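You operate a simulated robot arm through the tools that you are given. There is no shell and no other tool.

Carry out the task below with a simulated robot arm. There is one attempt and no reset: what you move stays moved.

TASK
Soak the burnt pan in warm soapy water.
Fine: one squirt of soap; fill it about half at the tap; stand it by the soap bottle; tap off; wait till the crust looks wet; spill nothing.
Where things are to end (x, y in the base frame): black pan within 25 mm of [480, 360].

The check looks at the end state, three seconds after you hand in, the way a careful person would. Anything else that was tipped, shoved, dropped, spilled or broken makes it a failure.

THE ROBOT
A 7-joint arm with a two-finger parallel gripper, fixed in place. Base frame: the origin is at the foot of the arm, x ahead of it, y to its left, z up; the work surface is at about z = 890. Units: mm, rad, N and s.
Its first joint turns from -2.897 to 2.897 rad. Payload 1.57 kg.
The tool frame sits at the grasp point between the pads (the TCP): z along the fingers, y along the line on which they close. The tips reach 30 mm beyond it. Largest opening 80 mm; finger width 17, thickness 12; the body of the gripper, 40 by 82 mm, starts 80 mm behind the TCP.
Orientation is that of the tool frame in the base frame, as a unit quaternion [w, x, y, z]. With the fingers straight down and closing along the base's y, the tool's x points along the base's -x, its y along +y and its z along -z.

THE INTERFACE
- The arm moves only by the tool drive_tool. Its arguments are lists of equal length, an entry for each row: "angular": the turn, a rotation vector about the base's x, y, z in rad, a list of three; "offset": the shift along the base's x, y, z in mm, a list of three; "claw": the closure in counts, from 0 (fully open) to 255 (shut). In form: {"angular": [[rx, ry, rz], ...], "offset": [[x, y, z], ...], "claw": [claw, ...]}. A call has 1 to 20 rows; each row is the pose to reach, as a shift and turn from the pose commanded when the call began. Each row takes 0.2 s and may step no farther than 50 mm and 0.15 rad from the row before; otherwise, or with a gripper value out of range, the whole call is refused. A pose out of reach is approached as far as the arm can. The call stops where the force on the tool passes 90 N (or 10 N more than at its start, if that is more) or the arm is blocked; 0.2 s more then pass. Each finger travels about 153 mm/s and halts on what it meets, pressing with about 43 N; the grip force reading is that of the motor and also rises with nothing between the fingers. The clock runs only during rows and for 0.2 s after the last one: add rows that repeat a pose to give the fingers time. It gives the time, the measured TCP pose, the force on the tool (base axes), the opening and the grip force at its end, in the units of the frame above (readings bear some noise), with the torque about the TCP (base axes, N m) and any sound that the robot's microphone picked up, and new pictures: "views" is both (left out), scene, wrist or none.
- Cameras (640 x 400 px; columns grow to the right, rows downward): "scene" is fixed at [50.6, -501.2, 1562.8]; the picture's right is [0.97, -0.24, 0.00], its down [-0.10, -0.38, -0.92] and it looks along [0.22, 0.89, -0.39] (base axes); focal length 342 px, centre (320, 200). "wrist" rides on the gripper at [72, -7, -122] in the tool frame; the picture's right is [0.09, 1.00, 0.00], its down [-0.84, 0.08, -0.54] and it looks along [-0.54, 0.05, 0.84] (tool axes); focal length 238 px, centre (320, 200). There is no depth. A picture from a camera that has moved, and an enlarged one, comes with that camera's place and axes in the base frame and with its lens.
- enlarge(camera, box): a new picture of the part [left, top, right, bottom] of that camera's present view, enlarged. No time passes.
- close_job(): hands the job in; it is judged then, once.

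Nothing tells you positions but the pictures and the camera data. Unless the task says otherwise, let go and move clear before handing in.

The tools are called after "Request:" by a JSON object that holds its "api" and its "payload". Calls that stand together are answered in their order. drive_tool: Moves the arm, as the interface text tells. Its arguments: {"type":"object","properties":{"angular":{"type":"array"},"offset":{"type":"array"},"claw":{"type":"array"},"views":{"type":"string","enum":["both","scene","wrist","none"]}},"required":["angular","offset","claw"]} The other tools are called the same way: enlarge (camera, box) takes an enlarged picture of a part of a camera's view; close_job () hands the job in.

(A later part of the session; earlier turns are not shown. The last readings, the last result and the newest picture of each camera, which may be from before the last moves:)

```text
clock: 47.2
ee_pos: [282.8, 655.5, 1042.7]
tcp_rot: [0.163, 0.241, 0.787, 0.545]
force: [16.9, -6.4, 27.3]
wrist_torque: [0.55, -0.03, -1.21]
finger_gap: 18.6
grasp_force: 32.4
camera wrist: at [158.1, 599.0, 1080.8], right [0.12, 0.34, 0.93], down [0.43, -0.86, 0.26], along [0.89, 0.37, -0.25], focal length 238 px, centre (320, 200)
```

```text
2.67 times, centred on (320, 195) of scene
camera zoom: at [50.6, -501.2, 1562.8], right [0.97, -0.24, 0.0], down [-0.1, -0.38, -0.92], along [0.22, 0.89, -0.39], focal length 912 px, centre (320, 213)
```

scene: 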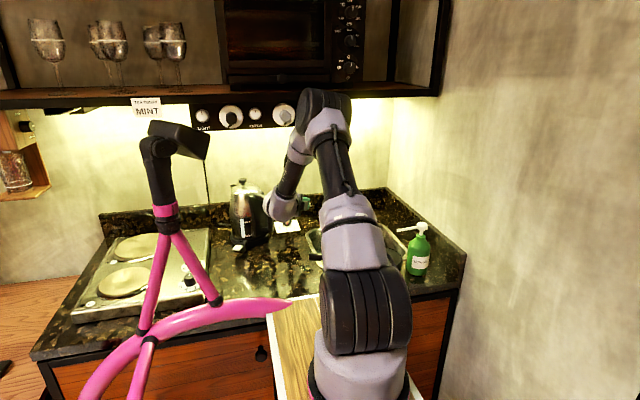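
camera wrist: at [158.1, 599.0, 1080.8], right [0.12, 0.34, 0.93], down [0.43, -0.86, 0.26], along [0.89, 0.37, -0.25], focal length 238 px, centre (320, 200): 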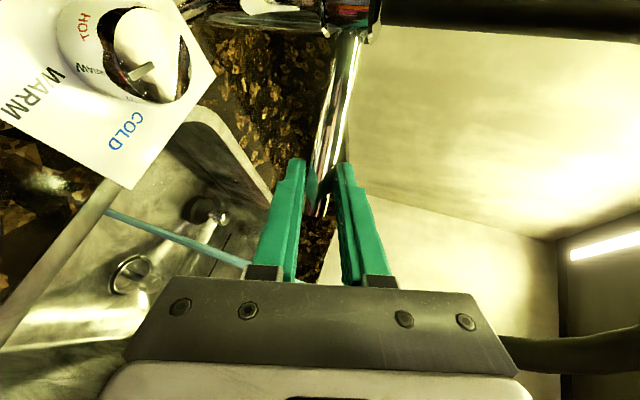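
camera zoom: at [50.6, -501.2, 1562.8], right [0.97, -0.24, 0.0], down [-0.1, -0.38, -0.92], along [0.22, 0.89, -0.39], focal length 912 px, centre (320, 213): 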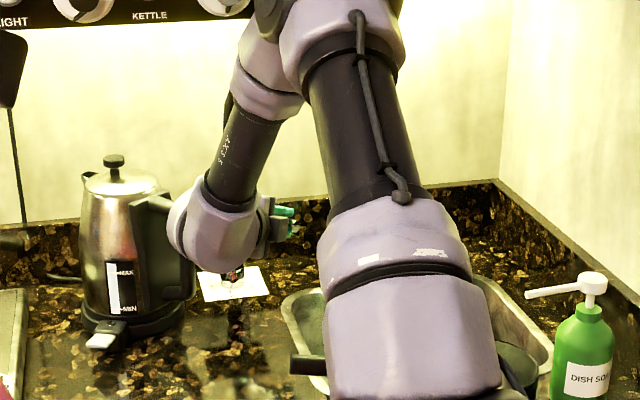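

Water is running: a stream lands in the sink at about (395, 604), and the knob still shows WARM. I'll release the lever and back away, leaving it in this position.

Request:
{"api": "drive_tool", "payload": {"angular": [[0, 0, 0], [0, 0, 0], [0, 0, 0], [0, 0, 0], [0, 0, 0], [0, 0, 0], [0, 0, 0]], "offset": [[0, 0, 0], [0, 0, 0], [0, 0, 0], [-8, -17, 7], [-16, -38, 15], [-26, -66, 27], [-34, -100, 40]], "claw": [150, 80, 80, 80, 80, 80, 80]}}

Request:
{"api": "enlarge", "payload": {"camera": "wrist", "box": [0, 0, 400, 300]}}

```text
clock: 48.8
ee_pos: [249.9, 556.2, 1081.5]
tcp_rot: [0.163, 0.241, 0.789, 0.541]
force: [0.3, -0.6, -0.3]
wrist_torque: [-0.02, -0.01, 0.01]
finger_gap: 55.2
grasp_force: 0.0
camera wrist: at [126.2, 498.8, 1118.4], right [0.12, 0.35, 0.93], down [0.43, -0.86, 0.26], along [0.89, 0.37, -0.26], focal length 238 px, centre (320, 200)
```

scene: 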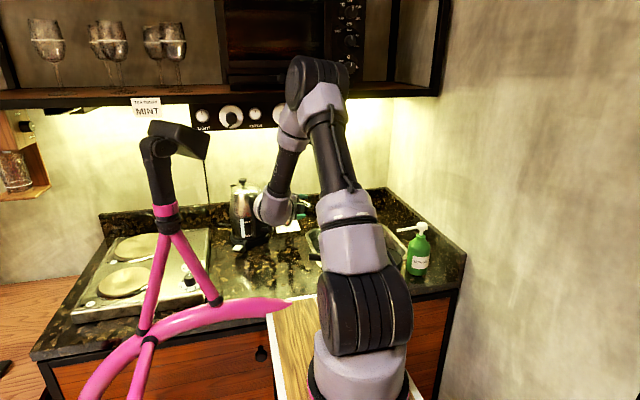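
wrist: 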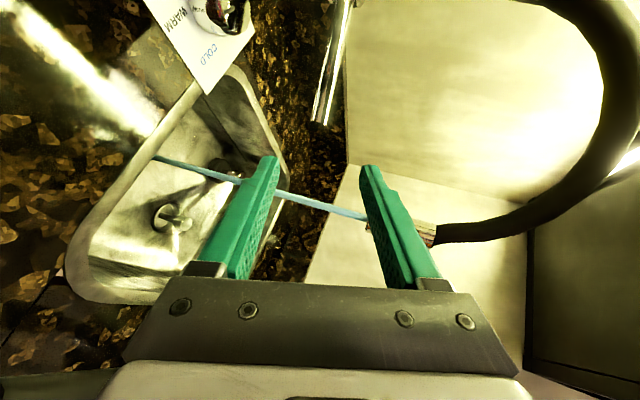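

```text
1.33 times, centred on (200, 150) of wrist
camera zoom: at [126.2, 498.8, 1118.4], right [0.12, 0.35, 0.93], down [0.43, -0.86, 0.26], along [0.89, 0.37, -0.26], focal length 318 px, centre (480, 267)
```

zoom: 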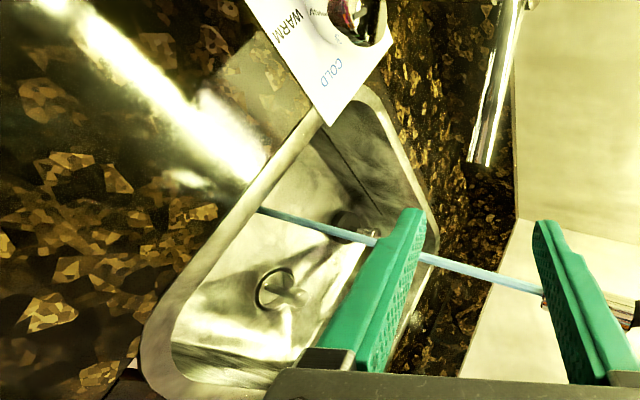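

A steady thin stream runs at about (398, 606) into the sink. Now I'll go back to the pan at about (472, 358) and take it by its front wall, so the hand stays clear of the tap.

Request:
{"api": "drive_tool", "payload": {"angular": [[-0.1106, 0.0621, 0.0148], [-0.2211, 0.1241, 0.0297], [-0.3317, 0.1862, 0.0445], [-0.4422, 0.2482, 0.0593], [-0.5528, 0.3103, 0.0742], [-0.6633, 0.3723, 0.089], [-0.7739, 0.4344, 0.1038], [-0.8844, 0.4964, 0.1187], [-0.995, 0.5585, 0.1335], [-0.995, 0.5585, 0.1335], [-0.995, 0.5585, 0.1335]], "offset": [[5, -10, 20], [15, -30, 45], [30, -55, 65], [50, -85, 75], [75, -115, 75], [100, -145, 70], [125, -175, 55], [150, -205, 35], [172, -230, 10], [190, -245, -15], [197.6, -252, -31]], "claw": [80, 80, 80, 80, 60, 60, 60, 60, 60, 60, 60]}}

Request:
{"api": "enlarge", "payload": {"camera": "wrist", "box": [160, 40, 480, 240]}}

```text
clock: 51.2
ee_pos: [445.6, 304.3, 1047.8]
tcp_rot: [0.007, 0.218, 0.975, 0.031]
force: [-0.8, 0.0, 0.3]
wrist_torque: [-0.02, -0.05, -0.02]
finger_gap: 61.4
grasp_force: 0.1
camera wrist: at [374.5, 321.9, 1169.1], right [0.34, 0.94, 0.06], down [0.78, -0.32, 0.55], along [0.53, -0.14, -0.84], focal length 238 px, centre (320, 200)
```

scene: 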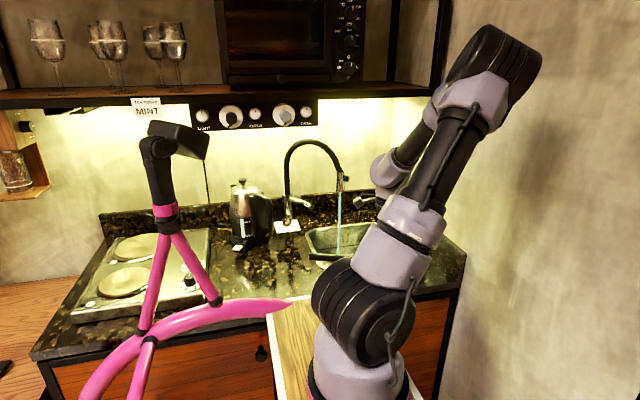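
wrist: 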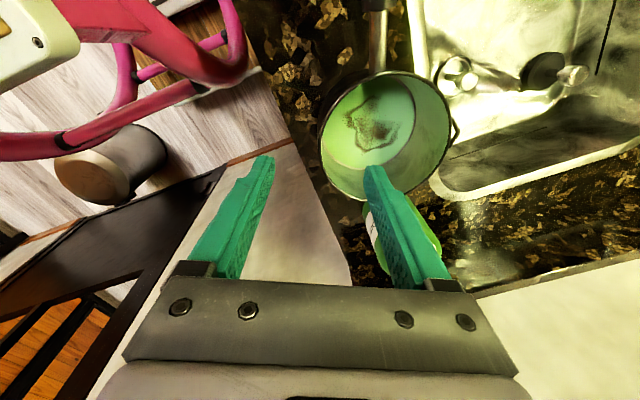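

```text
2.00 times, centred on (320, 140) of wrist
camera zoom: at [374.5, 321.9, 1169.1], right [0.34, 0.94, 0.06], down [0.78, -0.32, 0.55], along [0.53, -0.14, -0.84], focal length 477 px, centre (320, 320)
```

zoom: 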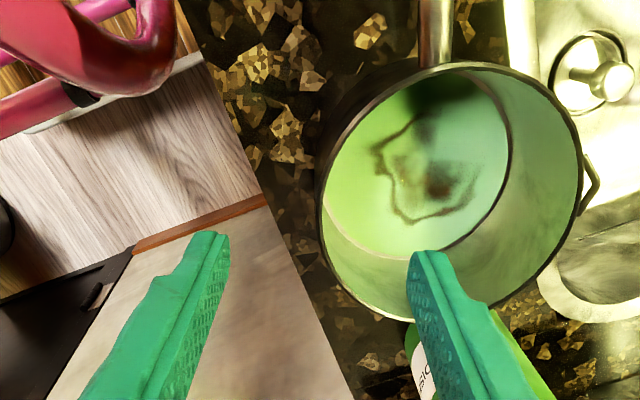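

The scene camera shows the stream clearly, and the pan with its soapy inside is at about (469, 360). I'll lower over its front wall and close on it.

Request:
{"api": "drive_tool", "payload": {"angular": [[0, 0, 0], [0, 0, 0], [0, 0, 0], [0, 0, 0], [0, 0, 0]], "offset": [[0, 0.5, -30], [-1, 1, -60], [-1.5, 2, -90], [-2, 2.4, -108], [-2, 2.4, -114]], "claw": [60, 60, 60, 60, 60]}}

Request:
{"api": "enlarge", "payload": {"camera": "wrist", "box": [160, 40, 480, 240]}}

```text
clock: 52.4
ee_pos: [443.6, 305.9, 934.4]
tcp_rot: [0.007, 0.219, 0.975, 0.03]
force: [-0.4, 0.1, 0.7]
wrist_torque: [0.01, 0.01, 0.03]
finger_gap: 61.2
grasp_force: 0.0
camera wrist: at [372.4, 323.6, 1056.2], right [0.34, 0.94, 0.06], down [0.78, -0.32, 0.55], along [0.53, -0.14, -0.84], focal length 238 px, centre (320, 200)
```

scene: 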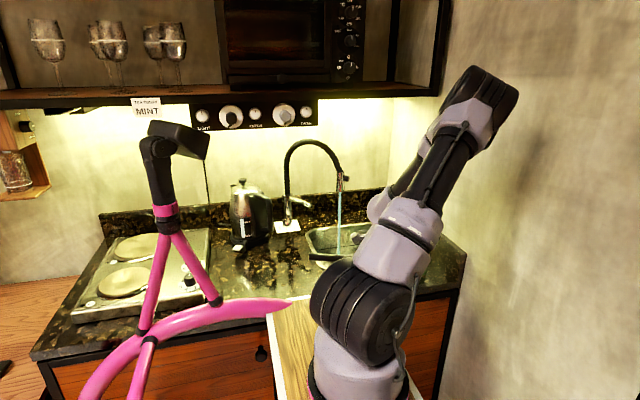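
wrist: 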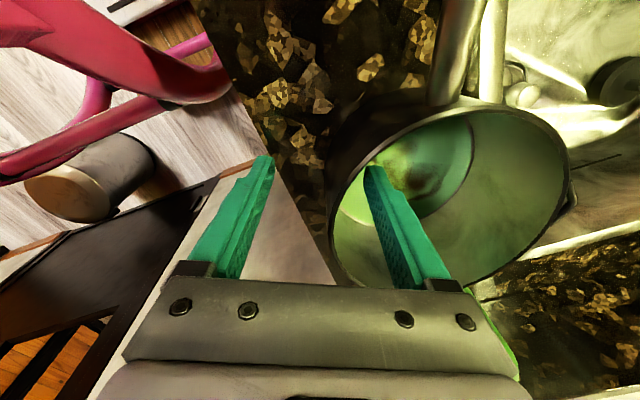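

```text
2.00 times, centred on (320, 140) of wrist
camera zoom: at [372.4, 323.6, 1056.2], right [0.34, 0.94, 0.06], down [0.78, -0.32, 0.55], along [0.53, -0.14, -0.84], focal length 477 px, centre (320, 320)
```

zoom: 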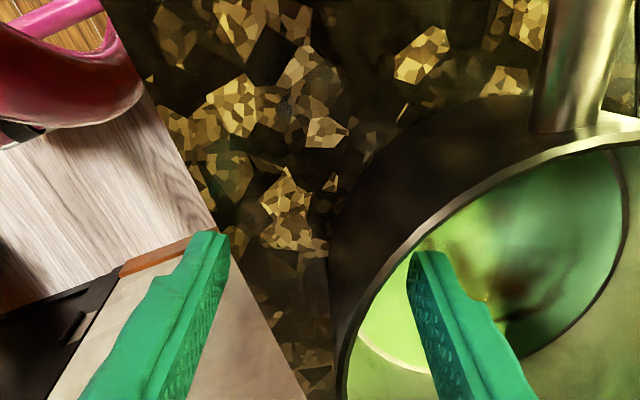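

The inner finger is closer to the wall than the outer one. I'll shift about 5 mm toward the pan before closing so that it isn't dragged.

Request:
{"api": "drive_tool", "payload": {"angular": [[0, 0, 0], [0, 0, 0], [0, 0, 0], [0, 0, 0], [0, 0, 0], [0, 0, 0]], "offset": [[2.1, 4.5, 0], [2.1, 4.5, 0], [2.1, 4.5, 0], [2.1, 4.5, 0], [2.1, 4.5, 0], [2.1, 4.5, 0]], "claw": [60, 130, 190, 220, 255, 255]}}

```text
clock: 53.8
ee_pos: [445.8, 310.6, 934.3]
tcp_rot: [0.007, 0.218, 0.975, 0.031]
force: [-0.8, -1.0, -0.6]
wrist_torque: [-0.27, -0.02, 0.03]
finger_gap: 6.5
grasp_force: 26.4
camera wrist: at [374.9, 328.3, 1056.1], right [0.34, 0.94, 0.06], down [0.78, -0.32, 0.55], along [0.53, -0.14, -0.84], focal length 238 px, centre (320, 200)
```

scene: 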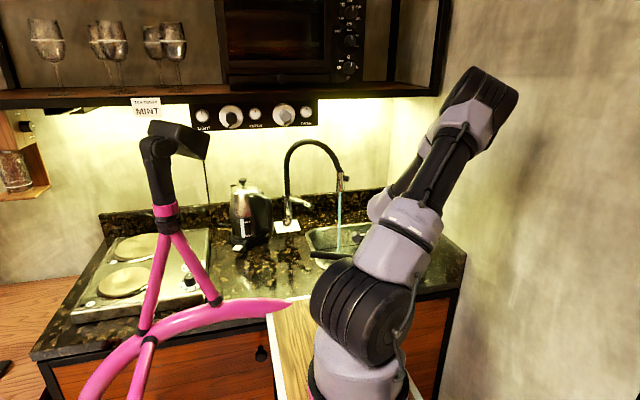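
wrist: 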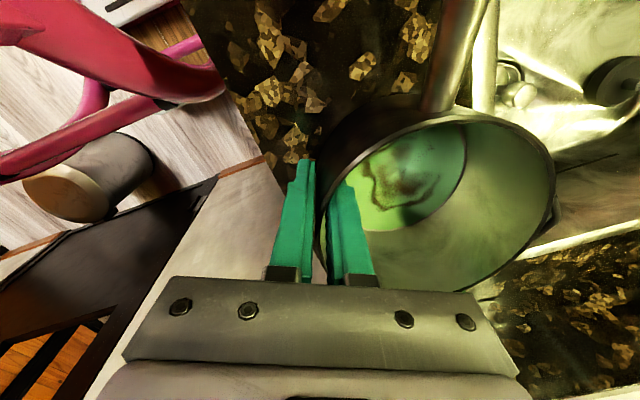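

The wall is gripped. I'll lift a little and check that the pan is steady and level.

Request:
{"api": "drive_tool", "payload": {"angular": [[0, 0, 0], [0, 0, 0], [0, 0, 0], [0, 0, 0], [0, 0, 0], [0, 0, 0]], "offset": [[0, 0, 0], [0, 0, 2], [0, 0, 5], [0, 0, 9], [0, 0, 12], [0, 0, 12]], "claw": [255, 255, 255, 255, 255, 255]}}

Request:
{"api": "enlarge", "payload": {"camera": "wrist", "box": [260, 60, 580, 300]}}

Request:
{"api": "enlarge", "payload": {"camera": "scene", "box": [290, 200, 460, 300]}}

```text
clock: 55.2
ee_pos: [447.0, 309.2, 948.1]
tcp_rot: [0.007, 0.219, 0.975, 0.031]
force: [-0.3, -0.5, -4.7]
wrist_torque: [-0.22, 0.0, -0.01]
finger_gap: 6.6
grasp_force: 26.1
camera wrist: at [375.6, 327.6, 1068.8], right [0.34, 0.94, 0.06], down [0.78, -0.32, 0.55], along [0.53, -0.14, -0.84], focal length 238 px, centre (320, 200)
```

scene: 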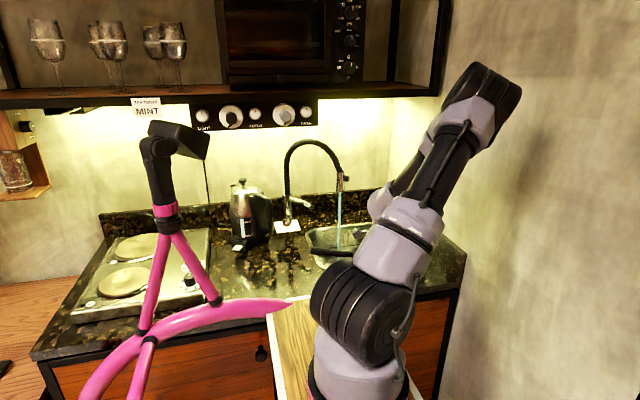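
wrist: 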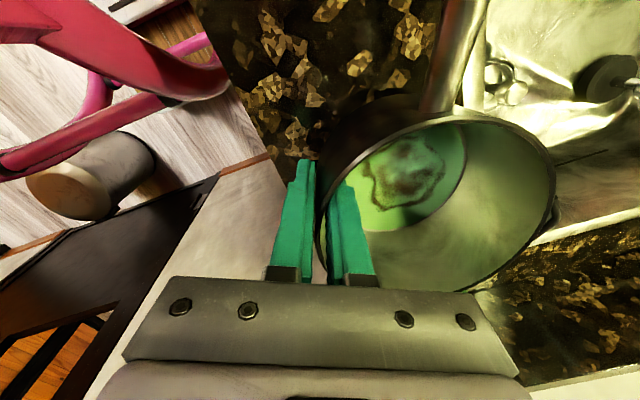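

```text
1.67 times, centred on (420, 180) of wrist
camera zoom: at [375.6, 327.6, 1068.8], right [0.34, 0.94, 0.06], down [0.78, -0.32, 0.55], along [0.53, -0.14, -0.84], focal length 397 px, centre (153, 233)
```

zoom: 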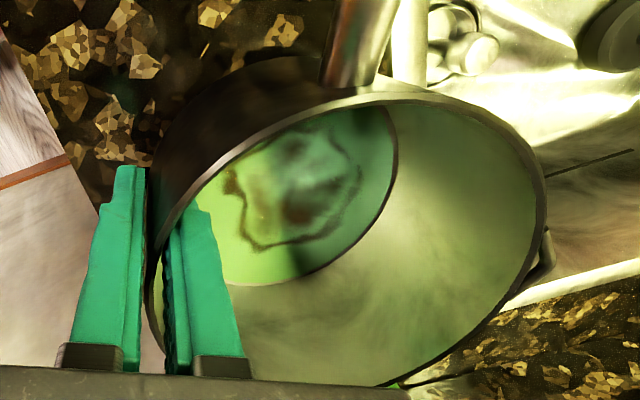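

```text
3.76 times, centred on (375, 250) of scene
camera zoom: at [50.6, -501.2, 1562.8], right [0.97, -0.24, 0.0], down [-0.1, -0.38, -0.92], along [0.22, 0.89, -0.39], focal length 1288 px, centre (113, 12)
```

zoom: 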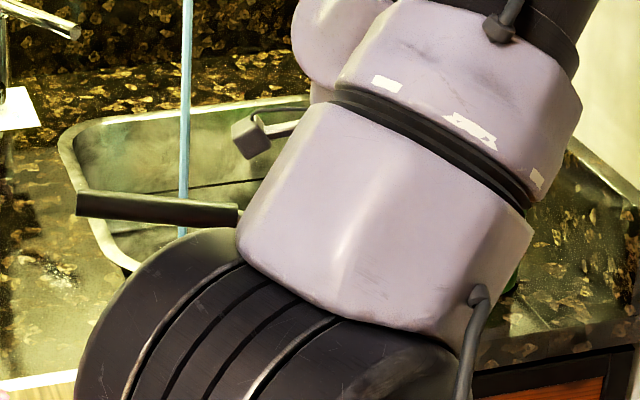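

The pan is held level and I put its centre about (31, 55) mm from the grip point. I'll carry it low over the counter and turn it 30° so that the handle stays clear of the kettle, stopping just short of the stream.

Request:
{"api": "drive_tool", "payload": {"angular": [[0, 0, 0], [0, 0, 0.05], [0, 0, 0.11], [0, 0, 0.17], [0, 0, 0.23], [0, 0, 0.3], [0, 0, 0.37], [0, 0, 0.44], [0, 0, 0.5], [0, 0, 0.5236], [0, 0, 0.5236]], "offset": [[-6, 8, 3], [-13, 18, 7], [-20, 30, 11], [-27, 43, 15], [-34, 57, 19], [-41, 72, 22], [-47, 87, 25], [-50, 102, 26], [-52, 116, 26], [-52, 126, 26], [-52, 129.5, 26]], "claw": [255, 255, 255, 255, 255, 255, 255, 255, 255, 255, 255]}}

Request:
{"api": "enlarge", "payload": {"camera": "scene", "box": [260, 130, 430, 290]}}

```text
clock: 57.6
ee_pos: [394.6, 439.3, 973.7]
tcp_rot: [-0.001, -0.041, 0.999, 0.031]
force: [-0.3, -0.9, -4.3]
wrist_torque: [-0.2, -0.11, 0.01]
finger_gap: 6.6
grasp_force: 26.0
camera wrist: at [324.2, 419.8, 1094.8], right [-0.17, 0.98, 0.06], down [0.83, 0.11, 0.55], along [0.53, 0.15, -0.84], focal length 238 px, centre (320, 200)
```

scene: 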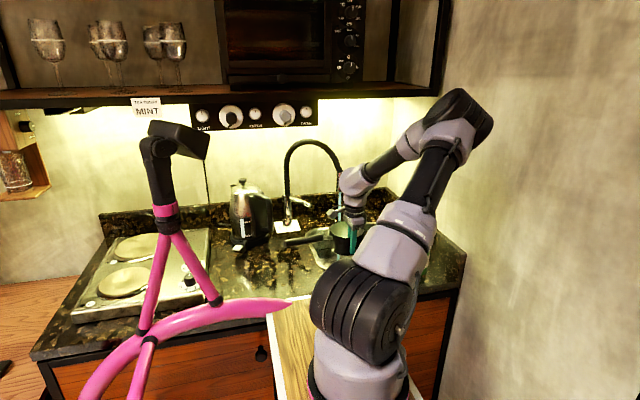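
wrist: 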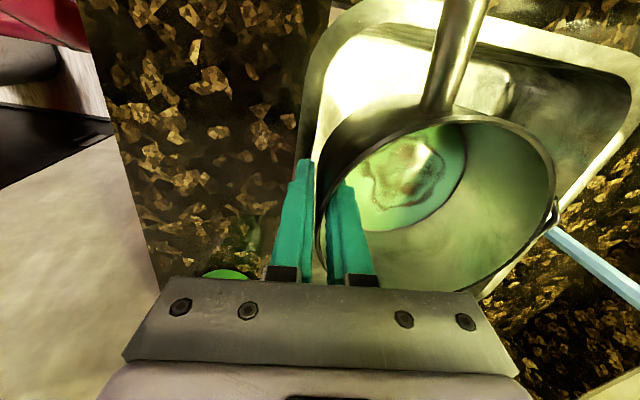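

```text
2.50 times, centred on (345, 210) of scene
camera zoom: at [50.6, -501.2, 1562.8], right [0.97, -0.24, 0.0], down [-0.1, -0.38, -0.92], along [0.22, 0.89, -0.39], focal length 855 px, centre (258, 175)
```

zoom: 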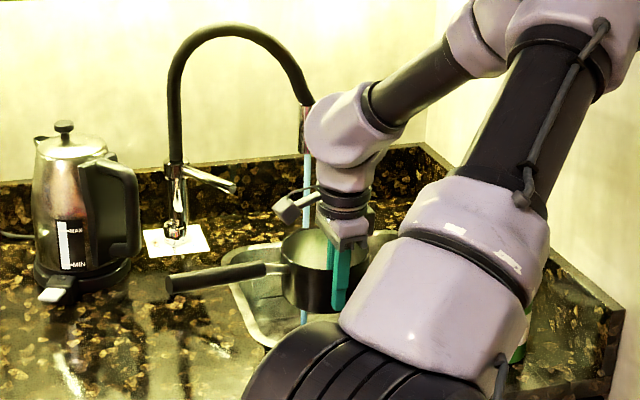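

The pan is level just in front of the stream, which reads at about (398, 602). I'll ease it in, keeping the hand clear of the spout, and watch the weight for the fill.

Request:
{"api": "drive_tool", "payload": {"angular": [[0, 0, 0], [0, 0, 0], [0, 0, 0], [0, 0, 0], [0, 0, 0], [0, 0, 0]], "offset": [[0.5, 10, 0], [1, 25, 0], [2, 42, 0], [2, 58, 0], [2, 70, 0], [2, 74, 0]], "claw": [255, 255, 255, 255, 255, 255]}}

Request:
{"api": "enlarge", "payload": {"camera": "scene", "box": [260, 130, 430, 290]}}

Request:
{"api": "enlarge", "payload": {"camera": "wrist", "box": [290, 60, 590, 290]}}

```text
clock: 59.0
ee_pos: [397.0, 514.8, 974.1]
tcp_rot: [-0.001, -0.04, 0.999, 0.032]
force: [0.1, -1.3, -5.8]
wrist_torque: [-0.19, -0.1, 0.01]
finger_gap: 6.5
grasp_force: 25.9
camera wrist: at [326.2, 494.4, 1094.5], right [-0.17, 0.98, 0.06], down [0.83, 0.11, 0.55], along [0.53, 0.15, -0.84], focal length 238 px, centre (320, 200)
```

scene: 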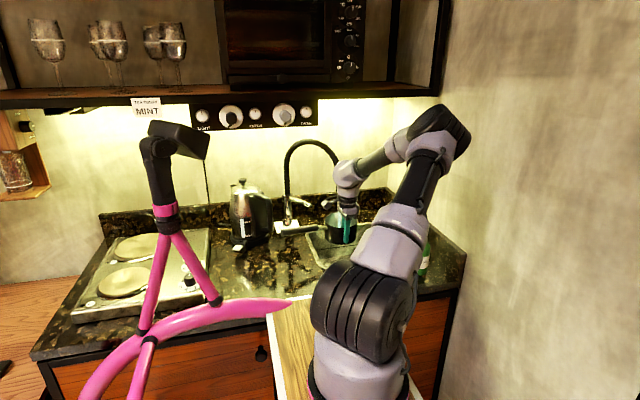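
wrist: 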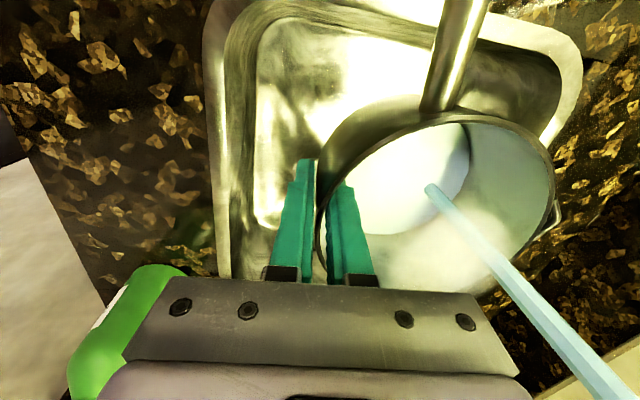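

```text
2.50 times, centred on (345, 210) of scene
camera zoom: at [50.6, -501.2, 1562.8], right [0.97, -0.24, 0.0], down [-0.1, -0.38, -0.92], along [0.22, 0.89, -0.39], focal length 855 px, centre (258, 175)
```

zoom: 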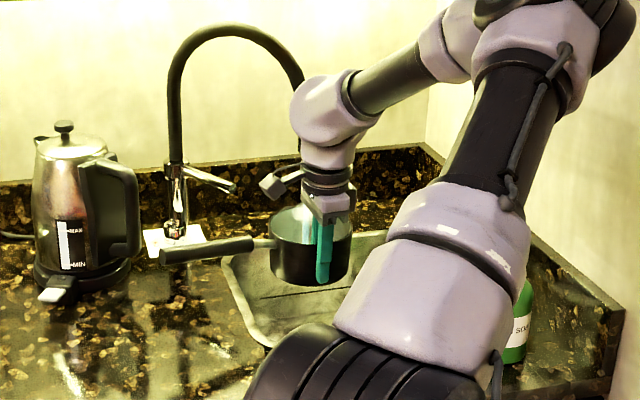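

```text
1.74 times, centred on (440, 175) of wrist
camera zoom: at [326.2, 494.4, 1094.5], right [-0.17, 0.98, 0.06], down [0.83, 0.11, 0.55], along [0.53, 0.15, -0.84], focal length 414 px, centre (111, 244)
```

zoom: 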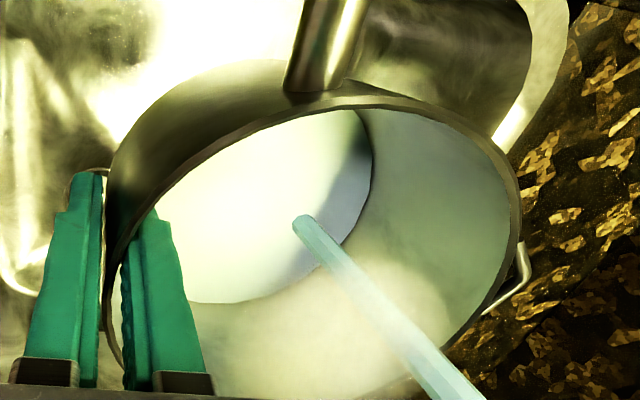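

The stream is falling well inside the pan and the water is starting to cover the base. I'll hold for about a second and compare the level and weight.

Request:
{"api": "drive_tool", "payload": {"angular": [[0, 0, 0], [0, 0, 0], [0, 0, 0], [0, 0, 0]], "offset": [[0, 0, 0], [0, 0, 0], [0, 0, 0], [0, 0, 0]], "claw": [255, 255, 255, 255], "views": "wrist"}}

Request:
{"api": "enlarge", "payload": {"camera": "wrist", "box": [290, 60, 590, 290]}}

```text
clock: 60.0
ee_pos: [396.6, 512.8, 973.3]
tcp_rot: [-0.001, -0.041, 0.999, 0.031]
force: [0.8, -0.5, -4.6]
wrist_torque: [-0.2, -0.14, 0.03]
finger_gap: 6.4
grasp_force: 26.2
camera wrist: at [326.3, 494.3, 1094.6], right [-0.17, 0.98, 0.06], down [0.83, 0.11, 0.55], along [0.53, 0.15, -0.84], focal length 238 px, centre (320, 200)
```

wrist: 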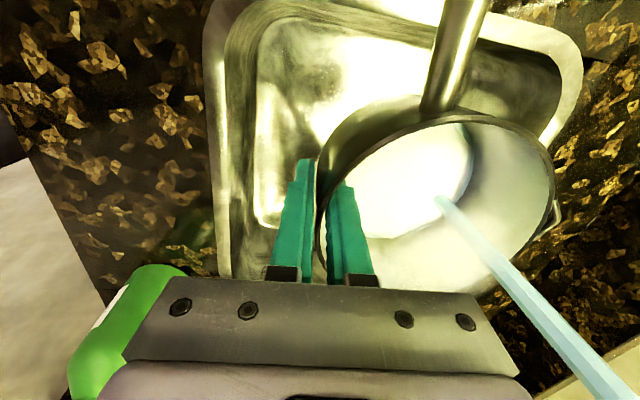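

```text
1.74 times, centred on (440, 175) of wrist
camera zoom: at [326.3, 494.3, 1094.6], right [-0.17, 0.98, 0.06], down [0.83, 0.11, 0.55], along [0.53, 0.15, -0.84], focal length 414 px, centre (111, 244)
```

zoom: 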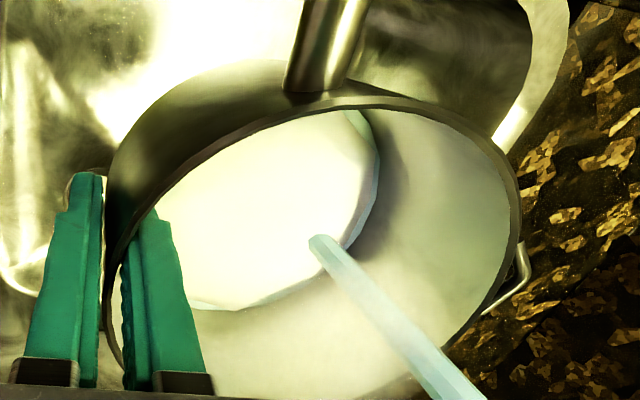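

By the waterline against the pan wall I estimate about 10 mm of water, rising roughly 4 mm/s; the weight reading is too noisy to use. I'll hold another 2.6 s and re-measure.

Request:
{"api": "drive_tool", "payload": {"angular": [[0, 0, 0], [0, 0, 0], [0, 0, 0], [0, 0, 0], [0, 0, 0], [0, 0, 0], [0, 0, 0], [0, 0, 0], [0, 0, 0], [0, 0, 0], [0, 0, 0], [0, 0, 0]], "offset": [[0, 0, 0], [0, 0, 0], [0, 0, 0], [0, 0, 0], [0, 0, 0], [0, 0, 0], [0, 0, 0], [0, 0, 0], [0, 0, 0], [0, 0, 0], [0, 0, 0], [0, 0, 0]], "claw": [255, 255, 255, 255, 255, 255, 255, 255, 255, 255, 255, 255]}}

Request:
{"api": "enlarge", "payload": {"camera": "wrist", "box": [290, 60, 590, 290]}}

Request:
{"api": "enlarge", "payload": {"camera": "scene", "box": [300, 170, 380, 250]}}

```text
clock: 62.6
ee_pos: [396.1, 514.8, 973.4]
tcp_rot: [-0.001, -0.041, 0.999, 0.031]
force: [0.0, 0.8, -6.4]
wrist_torque: [-0.31, -0.15, -0.03]
finger_gap: 6.7
grasp_force: 26.7
camera wrist: at [326.4, 494.3, 1094.6], right [-0.17, 0.98, 0.06], down [0.83, 0.11, 0.55], along [0.53, 0.15, -0.84], focal length 238 px, centre (320, 200)
```

scene: 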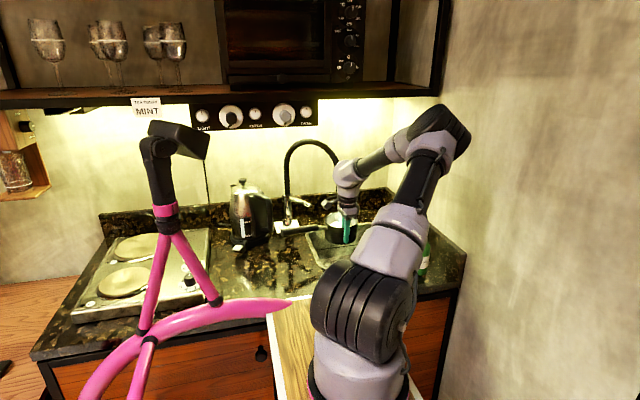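
wrist: 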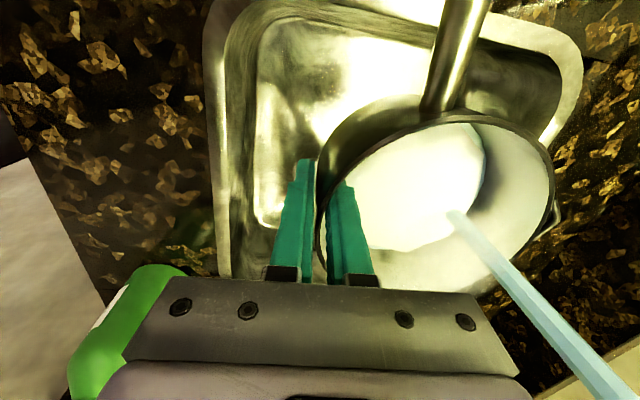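

```text
1.74 times, centred on (440, 175) of wrist
camera zoom: at [326.4, 494.3, 1094.6], right [-0.17, 0.98, 0.06], down [0.83, 0.11, 0.55], along [0.53, 0.15, -0.84], focal length 414 px, centre (111, 244)
```

zoom: 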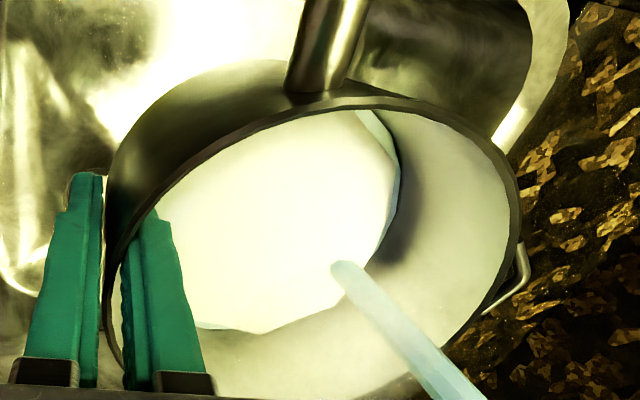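

```text
5.00 times, centred on (340, 210) of scene
camera zoom: at [50.6, -501.2, 1562.8], right [0.97, -0.24, 0.0], down [-0.1, -0.38, -0.92], along [0.22, 0.89, -0.39], focal length 1711 px, centre (220, 150)
```

zoom: 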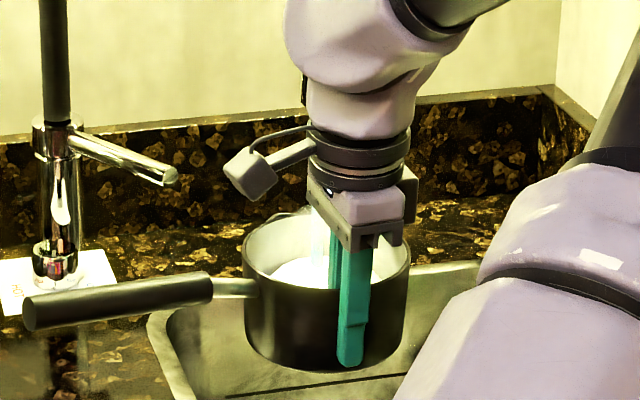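

The waterline is at about 40% of the wall height. I'll hold about 0.8 s more and then draw the pan gently back out of the stream, which should leave it about half full.

Request:
{"api": "drive_tool", "payload": {"angular": [[0, 0, 0], [0, 0, 0], [0, 0, 0], [0, 0, 0], [0, 0, 0], [0, 0, 0], [0, 0, 0], [0, 0, 0], [0, 0, 0], [0, 0, 0], [0, 0, 0]], "offset": [[0, 0, 0], [0, 0, 0], [0, 0, 0], [0, 0, 0], [0, -4, 0], [0, -12, 0], [0, -24, 0], [0, -38, 0], [0, -54, 0], [0, -68, 0], [0, -74, 0]], "claw": [255, 255, 255, 255, 255, 255, 255, 255, 255, 255, 255]}}

Request:
{"api": "enlarge", "payload": {"camera": "wrist", "box": [290, 60, 590, 290]}}

Request:
{"api": "enlarge", "payload": {"camera": "scene", "box": [300, 180, 400, 270]}}

```text
clock: 65.0
ee_pos: [397.4, 439.5, 972.5]
tcp_rot: [-0.002, -0.042, 0.999, 0.031]
force: [0.7, 0.2, -6.6]
wrist_torque: [-0.38, -0.21, 0.01]
finger_gap: 6.5
grasp_force: 25.9
camera wrist: at [326.0, 419.5, 1094.1], right [-0.17, 0.98, 0.06], down [0.83, 0.11, 0.55], along [0.53, 0.15, -0.84], focal length 238 px, centre (320, 200)
```

scene: 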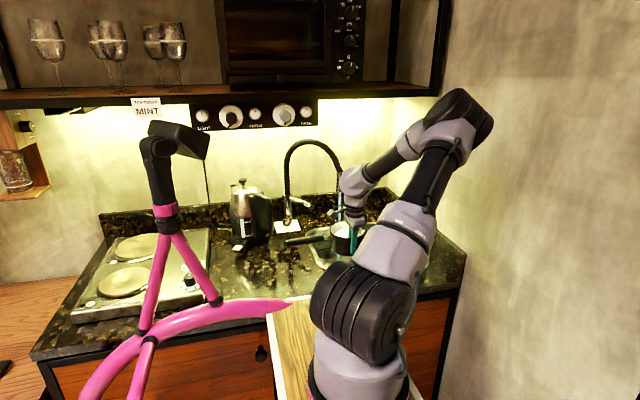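
wrist: 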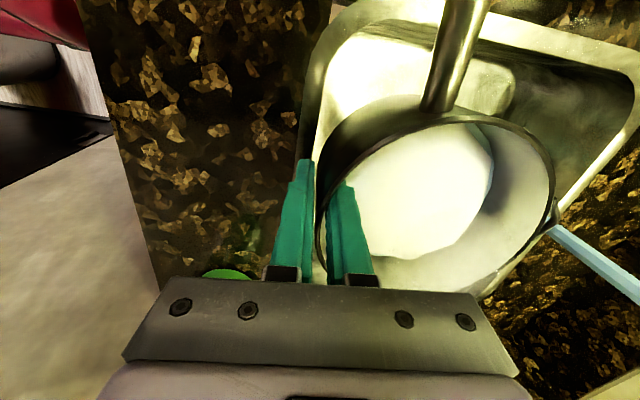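

```text
1.74 times, centred on (440, 175) of wrist
camera zoom: at [326.0, 419.5, 1094.1], right [-0.17, 0.98, 0.06], down [0.83, 0.11, 0.55], along [0.53, 0.15, -0.84], focal length 414 px, centre (111, 244)
```

zoom: 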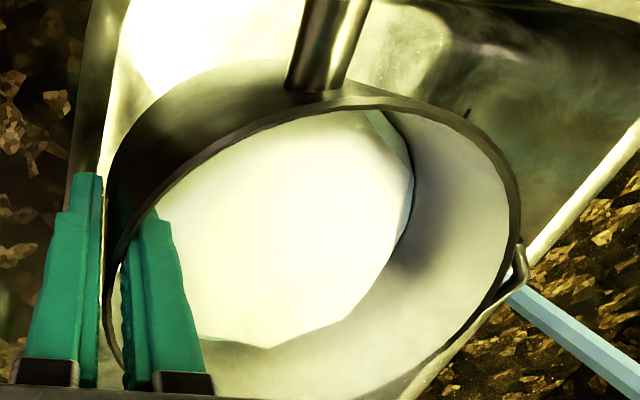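

```text
4.44 times, centred on (350, 225) of scene
camera zoom: at [50.6, -501.2, 1562.8], right [0.97, -0.24, 0.0], down [-0.1, -0.38, -0.92], along [0.22, 0.89, -0.39], focal length 1521 px, centre (187, 89)
```

zoom: 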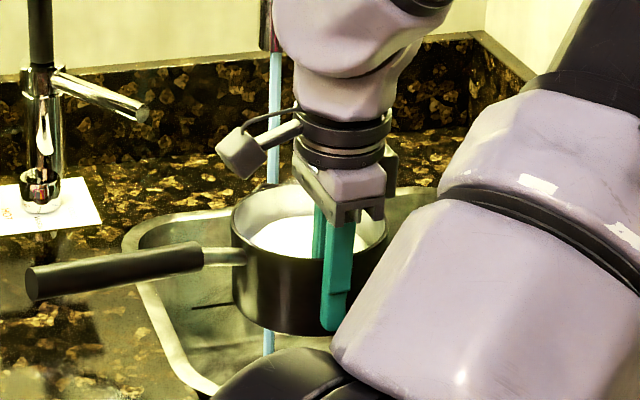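

The pan is out of the stream and looks close to half full. I'll take a few still weight readings to pin the amount down before setting it down.

Request:
{"api": "drive_tool", "payload": {"angular": [[0, 0, 0], [0, 0, 0], [0, 0, 0]], "offset": [[0, 0, 0], [0, 0, 0], [0, 0, 0]], "claw": [255, 255, 255], "views": "none"}}

Request:
{"api": "drive_tool", "payload": {"angular": [[0, 0, 0], [0, 0, 0]], "offset": [[0, 0, 0], [0, 0, 0]], "claw": [255, 255], "views": "none"}}

Request:
{"api": "drive_tool", "payload": {"angular": [[0, 0, 0], [0, 0, 0]], "offset": [[0, 0, 0], [0, 0, 0]], "claw": [255, 255], "views": "none"}}

Request:
{"api": "drive_tool", "payload": {"angular": [[0, 0, 0], [0, 0, 0]], "offset": [[0, 0, 0], [0, 0, 0]], "claw": [255, 255], "views": "none"}}

```text
clock: 65.8
ee_pos: [397.4, 439.9, 973.3]
tcp_rot: [-0.001, -0.041, 0.999, 0.031]
force: [-0.1, 0.0, -7.3]
wrist_torque: [-0.36, -0.18, 0.0]
finger_gap: 6.4
grasp_force: 26.5
```

```text
clock: 66.4
ee_pos: [396.0, 439.4, 973.2]
tcp_rot: [-0.002, -0.041, 0.999, 0.031]
force: [-1.1, -0.2, -7.4]
wrist_torque: [-0.35, -0.19, -0.04]
finger_gap: 6.6
grasp_force: 25.8
```

```text
clock: 67.0
ee_pos: [395.9, 440.1, 972.9]
tcp_rot: [-0.001, -0.041, 0.999, 0.031]
force: [-0.6, 1.0, -7.6]
wrist_torque: [-0.35, -0.16, -0.02]
finger_gap: 6.3
grasp_force: 26.3
```

```text
clock: 67.6
ee_pos: [396.9, 438.1, 973.1]
tcp_rot: [-0.001, -0.041, 0.999, 0.03]
force: [-0.2, 0.1, -6.5]
wrist_torque: [-0.37, -0.16, 0.0]
finger_gap: 6.4
grasp_force: 26.6
```

By weight there is about 280 ml, a touch under half of the pan's roughly 650 ml. I'll dip it back into the stream for about 0.7 s to bring it to half.

Request:
{"api": "drive_tool", "payload": {"angular": [[0, 0, 0], [0, 0, 0], [0, 0, 0], [0, 0, 0], [0, 0, 0], [0, 0, 0], [0, 0, 0], [0, 0, 0], [0, 0, 0], [0, 0, 0]], "offset": [[0, 8, 0], [0, 22, 0], [0, 38, 0], [0, 53, 0], [0, 62, 0], [0, 54, 0], [0, 39, 0], [0, 22, 0], [0, 8, 0], [0, 0, 0]], "claw": [255, 255, 255, 255, 255, 255, 255, 255, 255, 255]}}

Request:
{"api": "enlarge", "payload": {"camera": "wrist", "box": [290, 60, 590, 290]}}

Request:
{"api": "drive_tool", "payload": {"angular": [[0, 0, 0], [0, 0, 0]], "offset": [[0, 0, 0], [0, 0, 0]], "claw": [255, 255], "views": "none"}}

Request:
{"api": "drive_tool", "payload": {"angular": [[0, 0, 0], [0, 0, 0]], "offset": [[0, 0, 0], [0, 0, 0]], "claw": [255, 255], "views": "none"}}

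```text
clock: 69.8
ee_pos: [396.5, 438.9, 975.4]
tcp_rot: [-0.001, -0.041, 0.999, 0.031]
force: [-0.2, 1.0, -7.1]
wrist_torque: [-0.38, -0.2, 0.0]
finger_gap: 6.5
grasp_force: 26.0
camera wrist: at [325.9, 419.3, 1095.4], right [-0.17, 0.98, 0.06], down [0.83, 0.11, 0.55], along [0.53, 0.15, -0.84], focal length 238 px, centre (320, 200)
```

scene: 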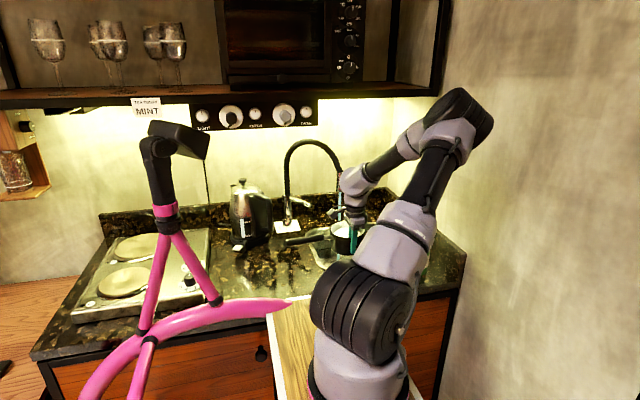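
wrist: 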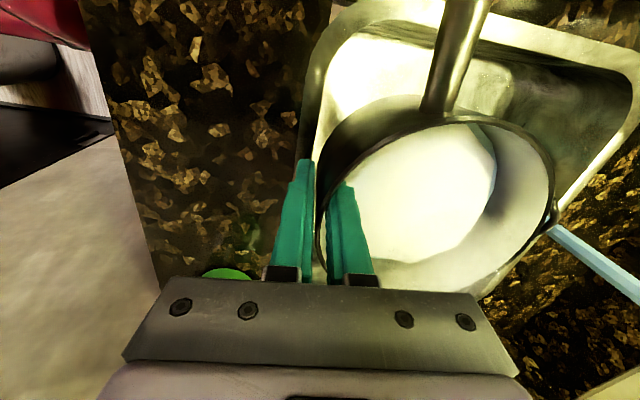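

```text
1.74 times, centred on (440, 175) of wrist
camera zoom: at [325.9, 419.3, 1095.4], right [-0.17, 0.98, 0.06], down [0.83, 0.11, 0.55], along [0.53, 0.15, -0.84], focal length 414 px, centre (111, 244)
```

zoom: 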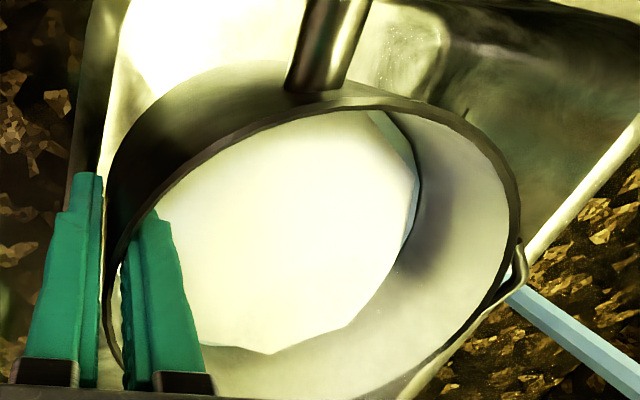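

```text
clock: 70.4
ee_pos: [396.2, 438.9, 974.4]
tcp_rot: [0.0, -0.042, 0.999, 0.031]
force: [0.3, -0.1, -7.2]
wrist_torque: [-0.32, -0.21, -0.03]
finger_gap: 6.5
grasp_force: 26.0
```

```text
clock: 71.0
ee_pos: [395.4, 438.5, 974.6]
tcp_rot: [-0.001, -0.041, 0.999, 0.031]
force: [-0.2, -0.5, -7.1]
wrist_torque: [-0.36, -0.21, 0.01]
finger_gap: 6.3
grasp_force: 26.3
```

The pan is now about half full and I put the water at roughly 310 ml. I'll carry it slowly back to its place by the soap bottle, undoing the 30° turn.

Request:
{"api": "drive_tool", "payload": {"angular": [[0, 0, 0], [0, 0, -0.01], [0, 0, -0.04], [0, 0, -0.09], [0, 0, -0.15], [0, 0, -0.22], [0, 0, -0.29], [0, 0, -0.36], [0, 0, -0.42], [0, 0, -0.47], [0, 0, -0.505], [0, 0, -0.52], [0, 0, -0.5236], [0, 0, -0.5236], [0, 0, -0.5236]], "offset": [[0.5, -4, 0], [1, -12, 0], [1, -24, 0], [2, -38, -1], [6, -53, -3], [11, -68, -6], [17, -82, -9], [24, -95, -12], [31, -107, -15], [38, -117, -18], [44, -125, -21], [48, -130, -24], [50, -132.5, -27], [50.3, -133, -29], [50.3, -133, -31]], "claw": [255, 255, 255, 255, 255, 255, 255, 255, 255, 255, 255, 255, 255, 255, 255]}}

Request:
{"api": "enlarge", "payload": {"camera": "wrist", "box": [260, 60, 600, 300]}}

```text
clock: 74.2
ee_pos: [447.1, 306.1, 944.1]
tcp_rot: [0.007, 0.219, 0.975, 0.031]
force: [0.8, -0.2, -7.3]
wrist_torque: [-0.43, 0.02, 0.03]
finger_gap: 6.3
grasp_force: 26.0
camera wrist: at [375.8, 324.4, 1063.7], right [0.34, 0.94, 0.06], down [0.78, -0.32, 0.55], along [0.53, -0.14, -0.84], focal length 238 px, centre (320, 200)
```

scene: 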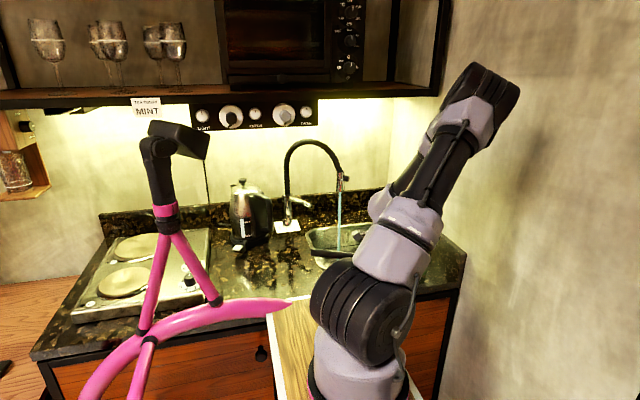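
wrist: 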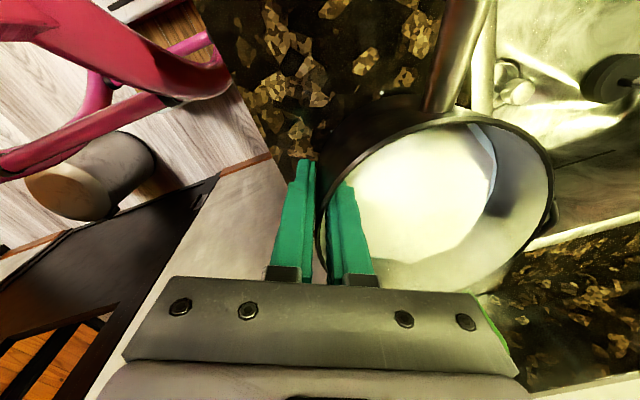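

```text
1.67 times, centred on (430, 180) of wrist
camera zoom: at [375.8, 324.4, 1063.7], right [0.34, 0.94, 0.06], down [0.78, -0.32, 0.55], along [0.53, -0.14, -0.84], focal length 397 px, centre (137, 233)
```

zoom: 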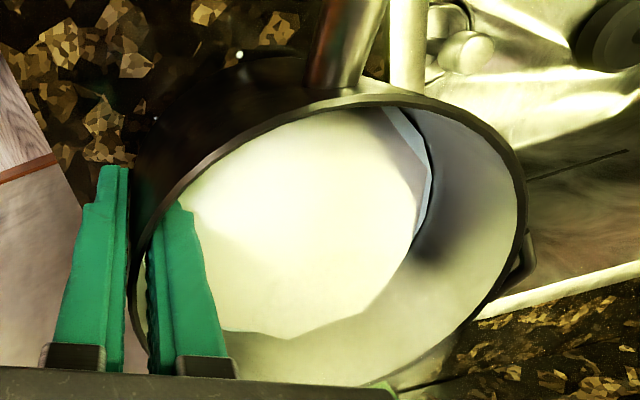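

The pan is over its place with the water intact. I'll creep down until the weight comes off.

Request:
{"api": "drive_tool", "payload": {"angular": [[0, 0, 0], [0, 0, 0], [0, 0, 0], [0, 0, 0]], "offset": [[0, 0, -2], [0, 0, -4], [0, 0, -6], [0, 0, -6]], "claw": [255, 255, 255, 255], "views": "none"}}

Request:
{"api": "enlarge", "payload": {"camera": "wrist", "box": [260, 0, 400, 120]}}

```text
clock: 75.2
ee_pos: [446.5, 307.2, 936.1]
tcp_rot: [0.007, 0.218, 0.975, 0.031]
force: [0.3, 0.2, -6.7]
wrist_torque: [-0.42, 0.02, 0.01]
finger_gap: 6.4
grasp_force: 25.8
```

```text
3.33 times, centred on (330, 60) of wrist
camera zoom: at [375.5, 324.8, 1057.8], right [0.34, 0.94, 0.06], down [0.78, -0.32, 0.55], along [0.53, -0.14, -0.84], focal length 794 px, centre (287, 667)
```

zoom: 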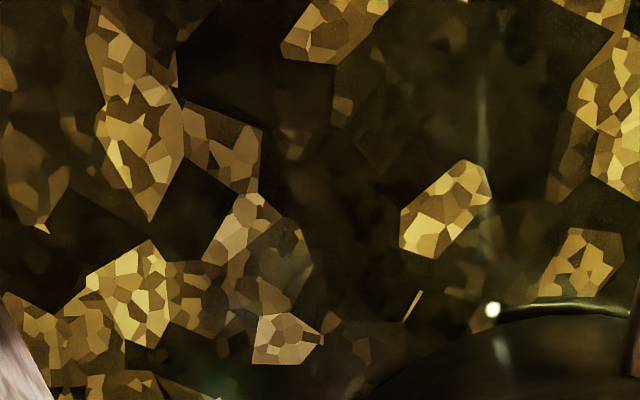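

Those dots are just reflections. The pan isn't down yet, so I'll keep creeping.

Request:
{"api": "drive_tool", "payload": {"angular": [[0, 0, 0], [0, 0, 0]], "offset": [[0, 0, -1.5], [0, 0, -1.5]], "claw": [255, 255], "views": "none"}}

```text
clock: 75.8
ee_pos: [446.4, 307.4, 937.1]
tcp_rot: [0.007, 0.218, 0.975, 0.031]
force: [-0.3, -0.3, -7.5]
wrist_torque: [-0.39, 0.03, -0.04]
finger_gap: 6.4
grasp_force: 25.7
```

Request:
{"api": "drive_tool", "payload": {"angular": [[0, 0, 0], [0, 0, 0]], "offset": [[0, 0, -1.5], [0, 0, -1.5]], "claw": [255, 255], "views": "none"}}

```text
clock: 76.4
ee_pos: [447.2, 306.8, 933.8]
tcp_rot: [0.007, 0.217, 0.976, 0.032]
force: [0.2, -2.7, 17.5]
wrist_torque: [-0.51, -0.05, 0.07]
finger_gap: 6.5
grasp_force: 26.5
```

The pan has touched down. I'll ease the pressure, open, and lift the fingers straight out.

Request:
{"api": "drive_tool", "payload": {"angular": [[0, 0, 0], [0, 0, 0], [0, 0, 0], [0, 0, 0], [0, 0, 0], [0, 0, 0], [0, 0, 0], [0, 0, 0]], "offset": [[0, 0, 1], [0, 0, 1], [0, 0, 1], [0, 0, 1], [-0.4, -0.8, 15], [-1, -2, 40], [-2, -4, 75], [-3, -6, 115]], "claw": [245, 200, 150, 130, 130, 130, 130, 130]}}

Request:
{"api": "enlarge", "payload": {"camera": "wrist", "box": [240, 30, 520, 230]}}

Request:
{"api": "enlarge", "payload": {"camera": "scene", "box": [290, 180, 460, 300]}}

```text
clock: 78.2
ee_pos: [442.3, 301.8, 1047.0]
tcp_rot: [0.006, 0.219, 0.975, 0.031]
force: [-0.4, 0.7, -0.4]
wrist_torque: [-0.03, 0.0, 0.0]
finger_gap: 39.1
grasp_force: 0.0
camera wrist: at [371.4, 320.1, 1168.8], right [0.34, 0.94, 0.06], down [0.78, -0.32, 0.55], along [0.53, -0.14, -0.84], focal length 238 px, centre (320, 200)
```

scene: 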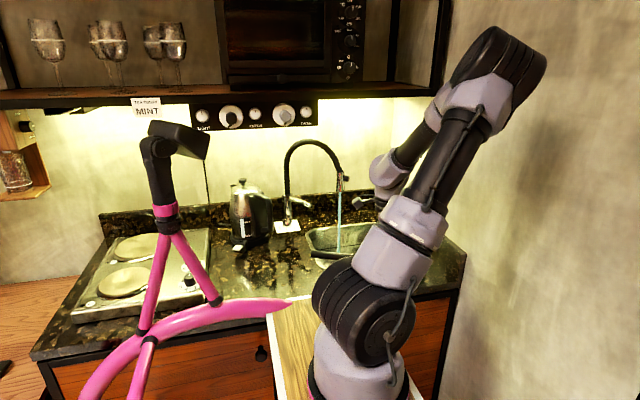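
wrist: 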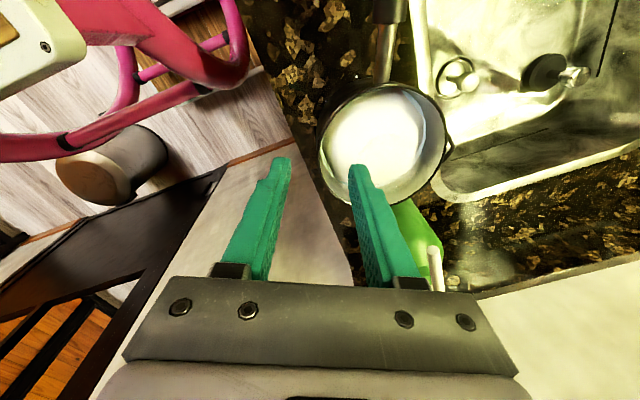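

```text
2.00 times, centred on (380, 130) of wrist
camera zoom: at [371.4, 320.1, 1168.8], right [0.34, 0.94, 0.06], down [0.78, -0.32, 0.55], along [0.53, -0.14, -0.84], focal length 477 px, centre (200, 340)
```

zoom: 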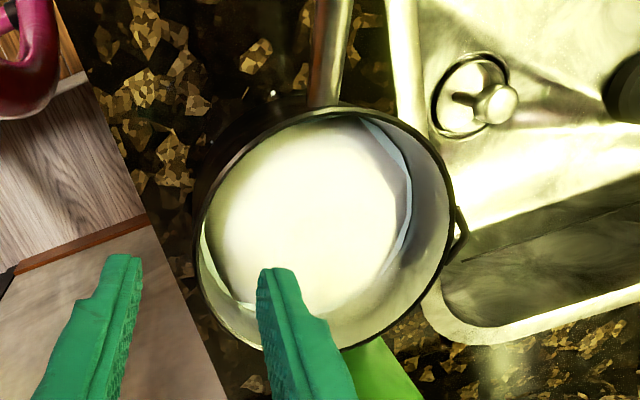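

```text
3.33 times, centred on (375, 240) of scene
camera zoom: at [50.6, -501.2, 1562.8], right [0.97, -0.24, 0.0], down [-0.1, -0.38, -0.92], along [0.22, 0.89, -0.39], focal length 1140 px, centre (137, 67)
```

zoom: 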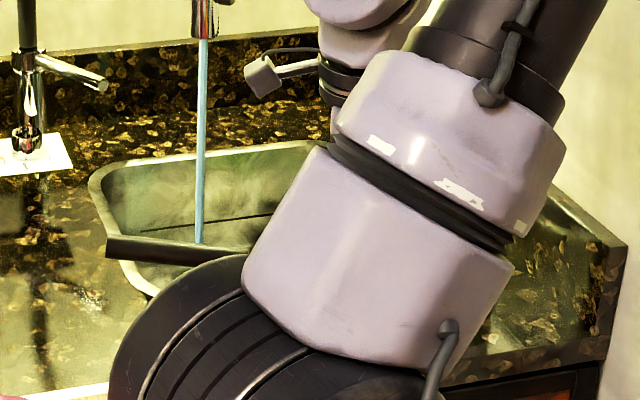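

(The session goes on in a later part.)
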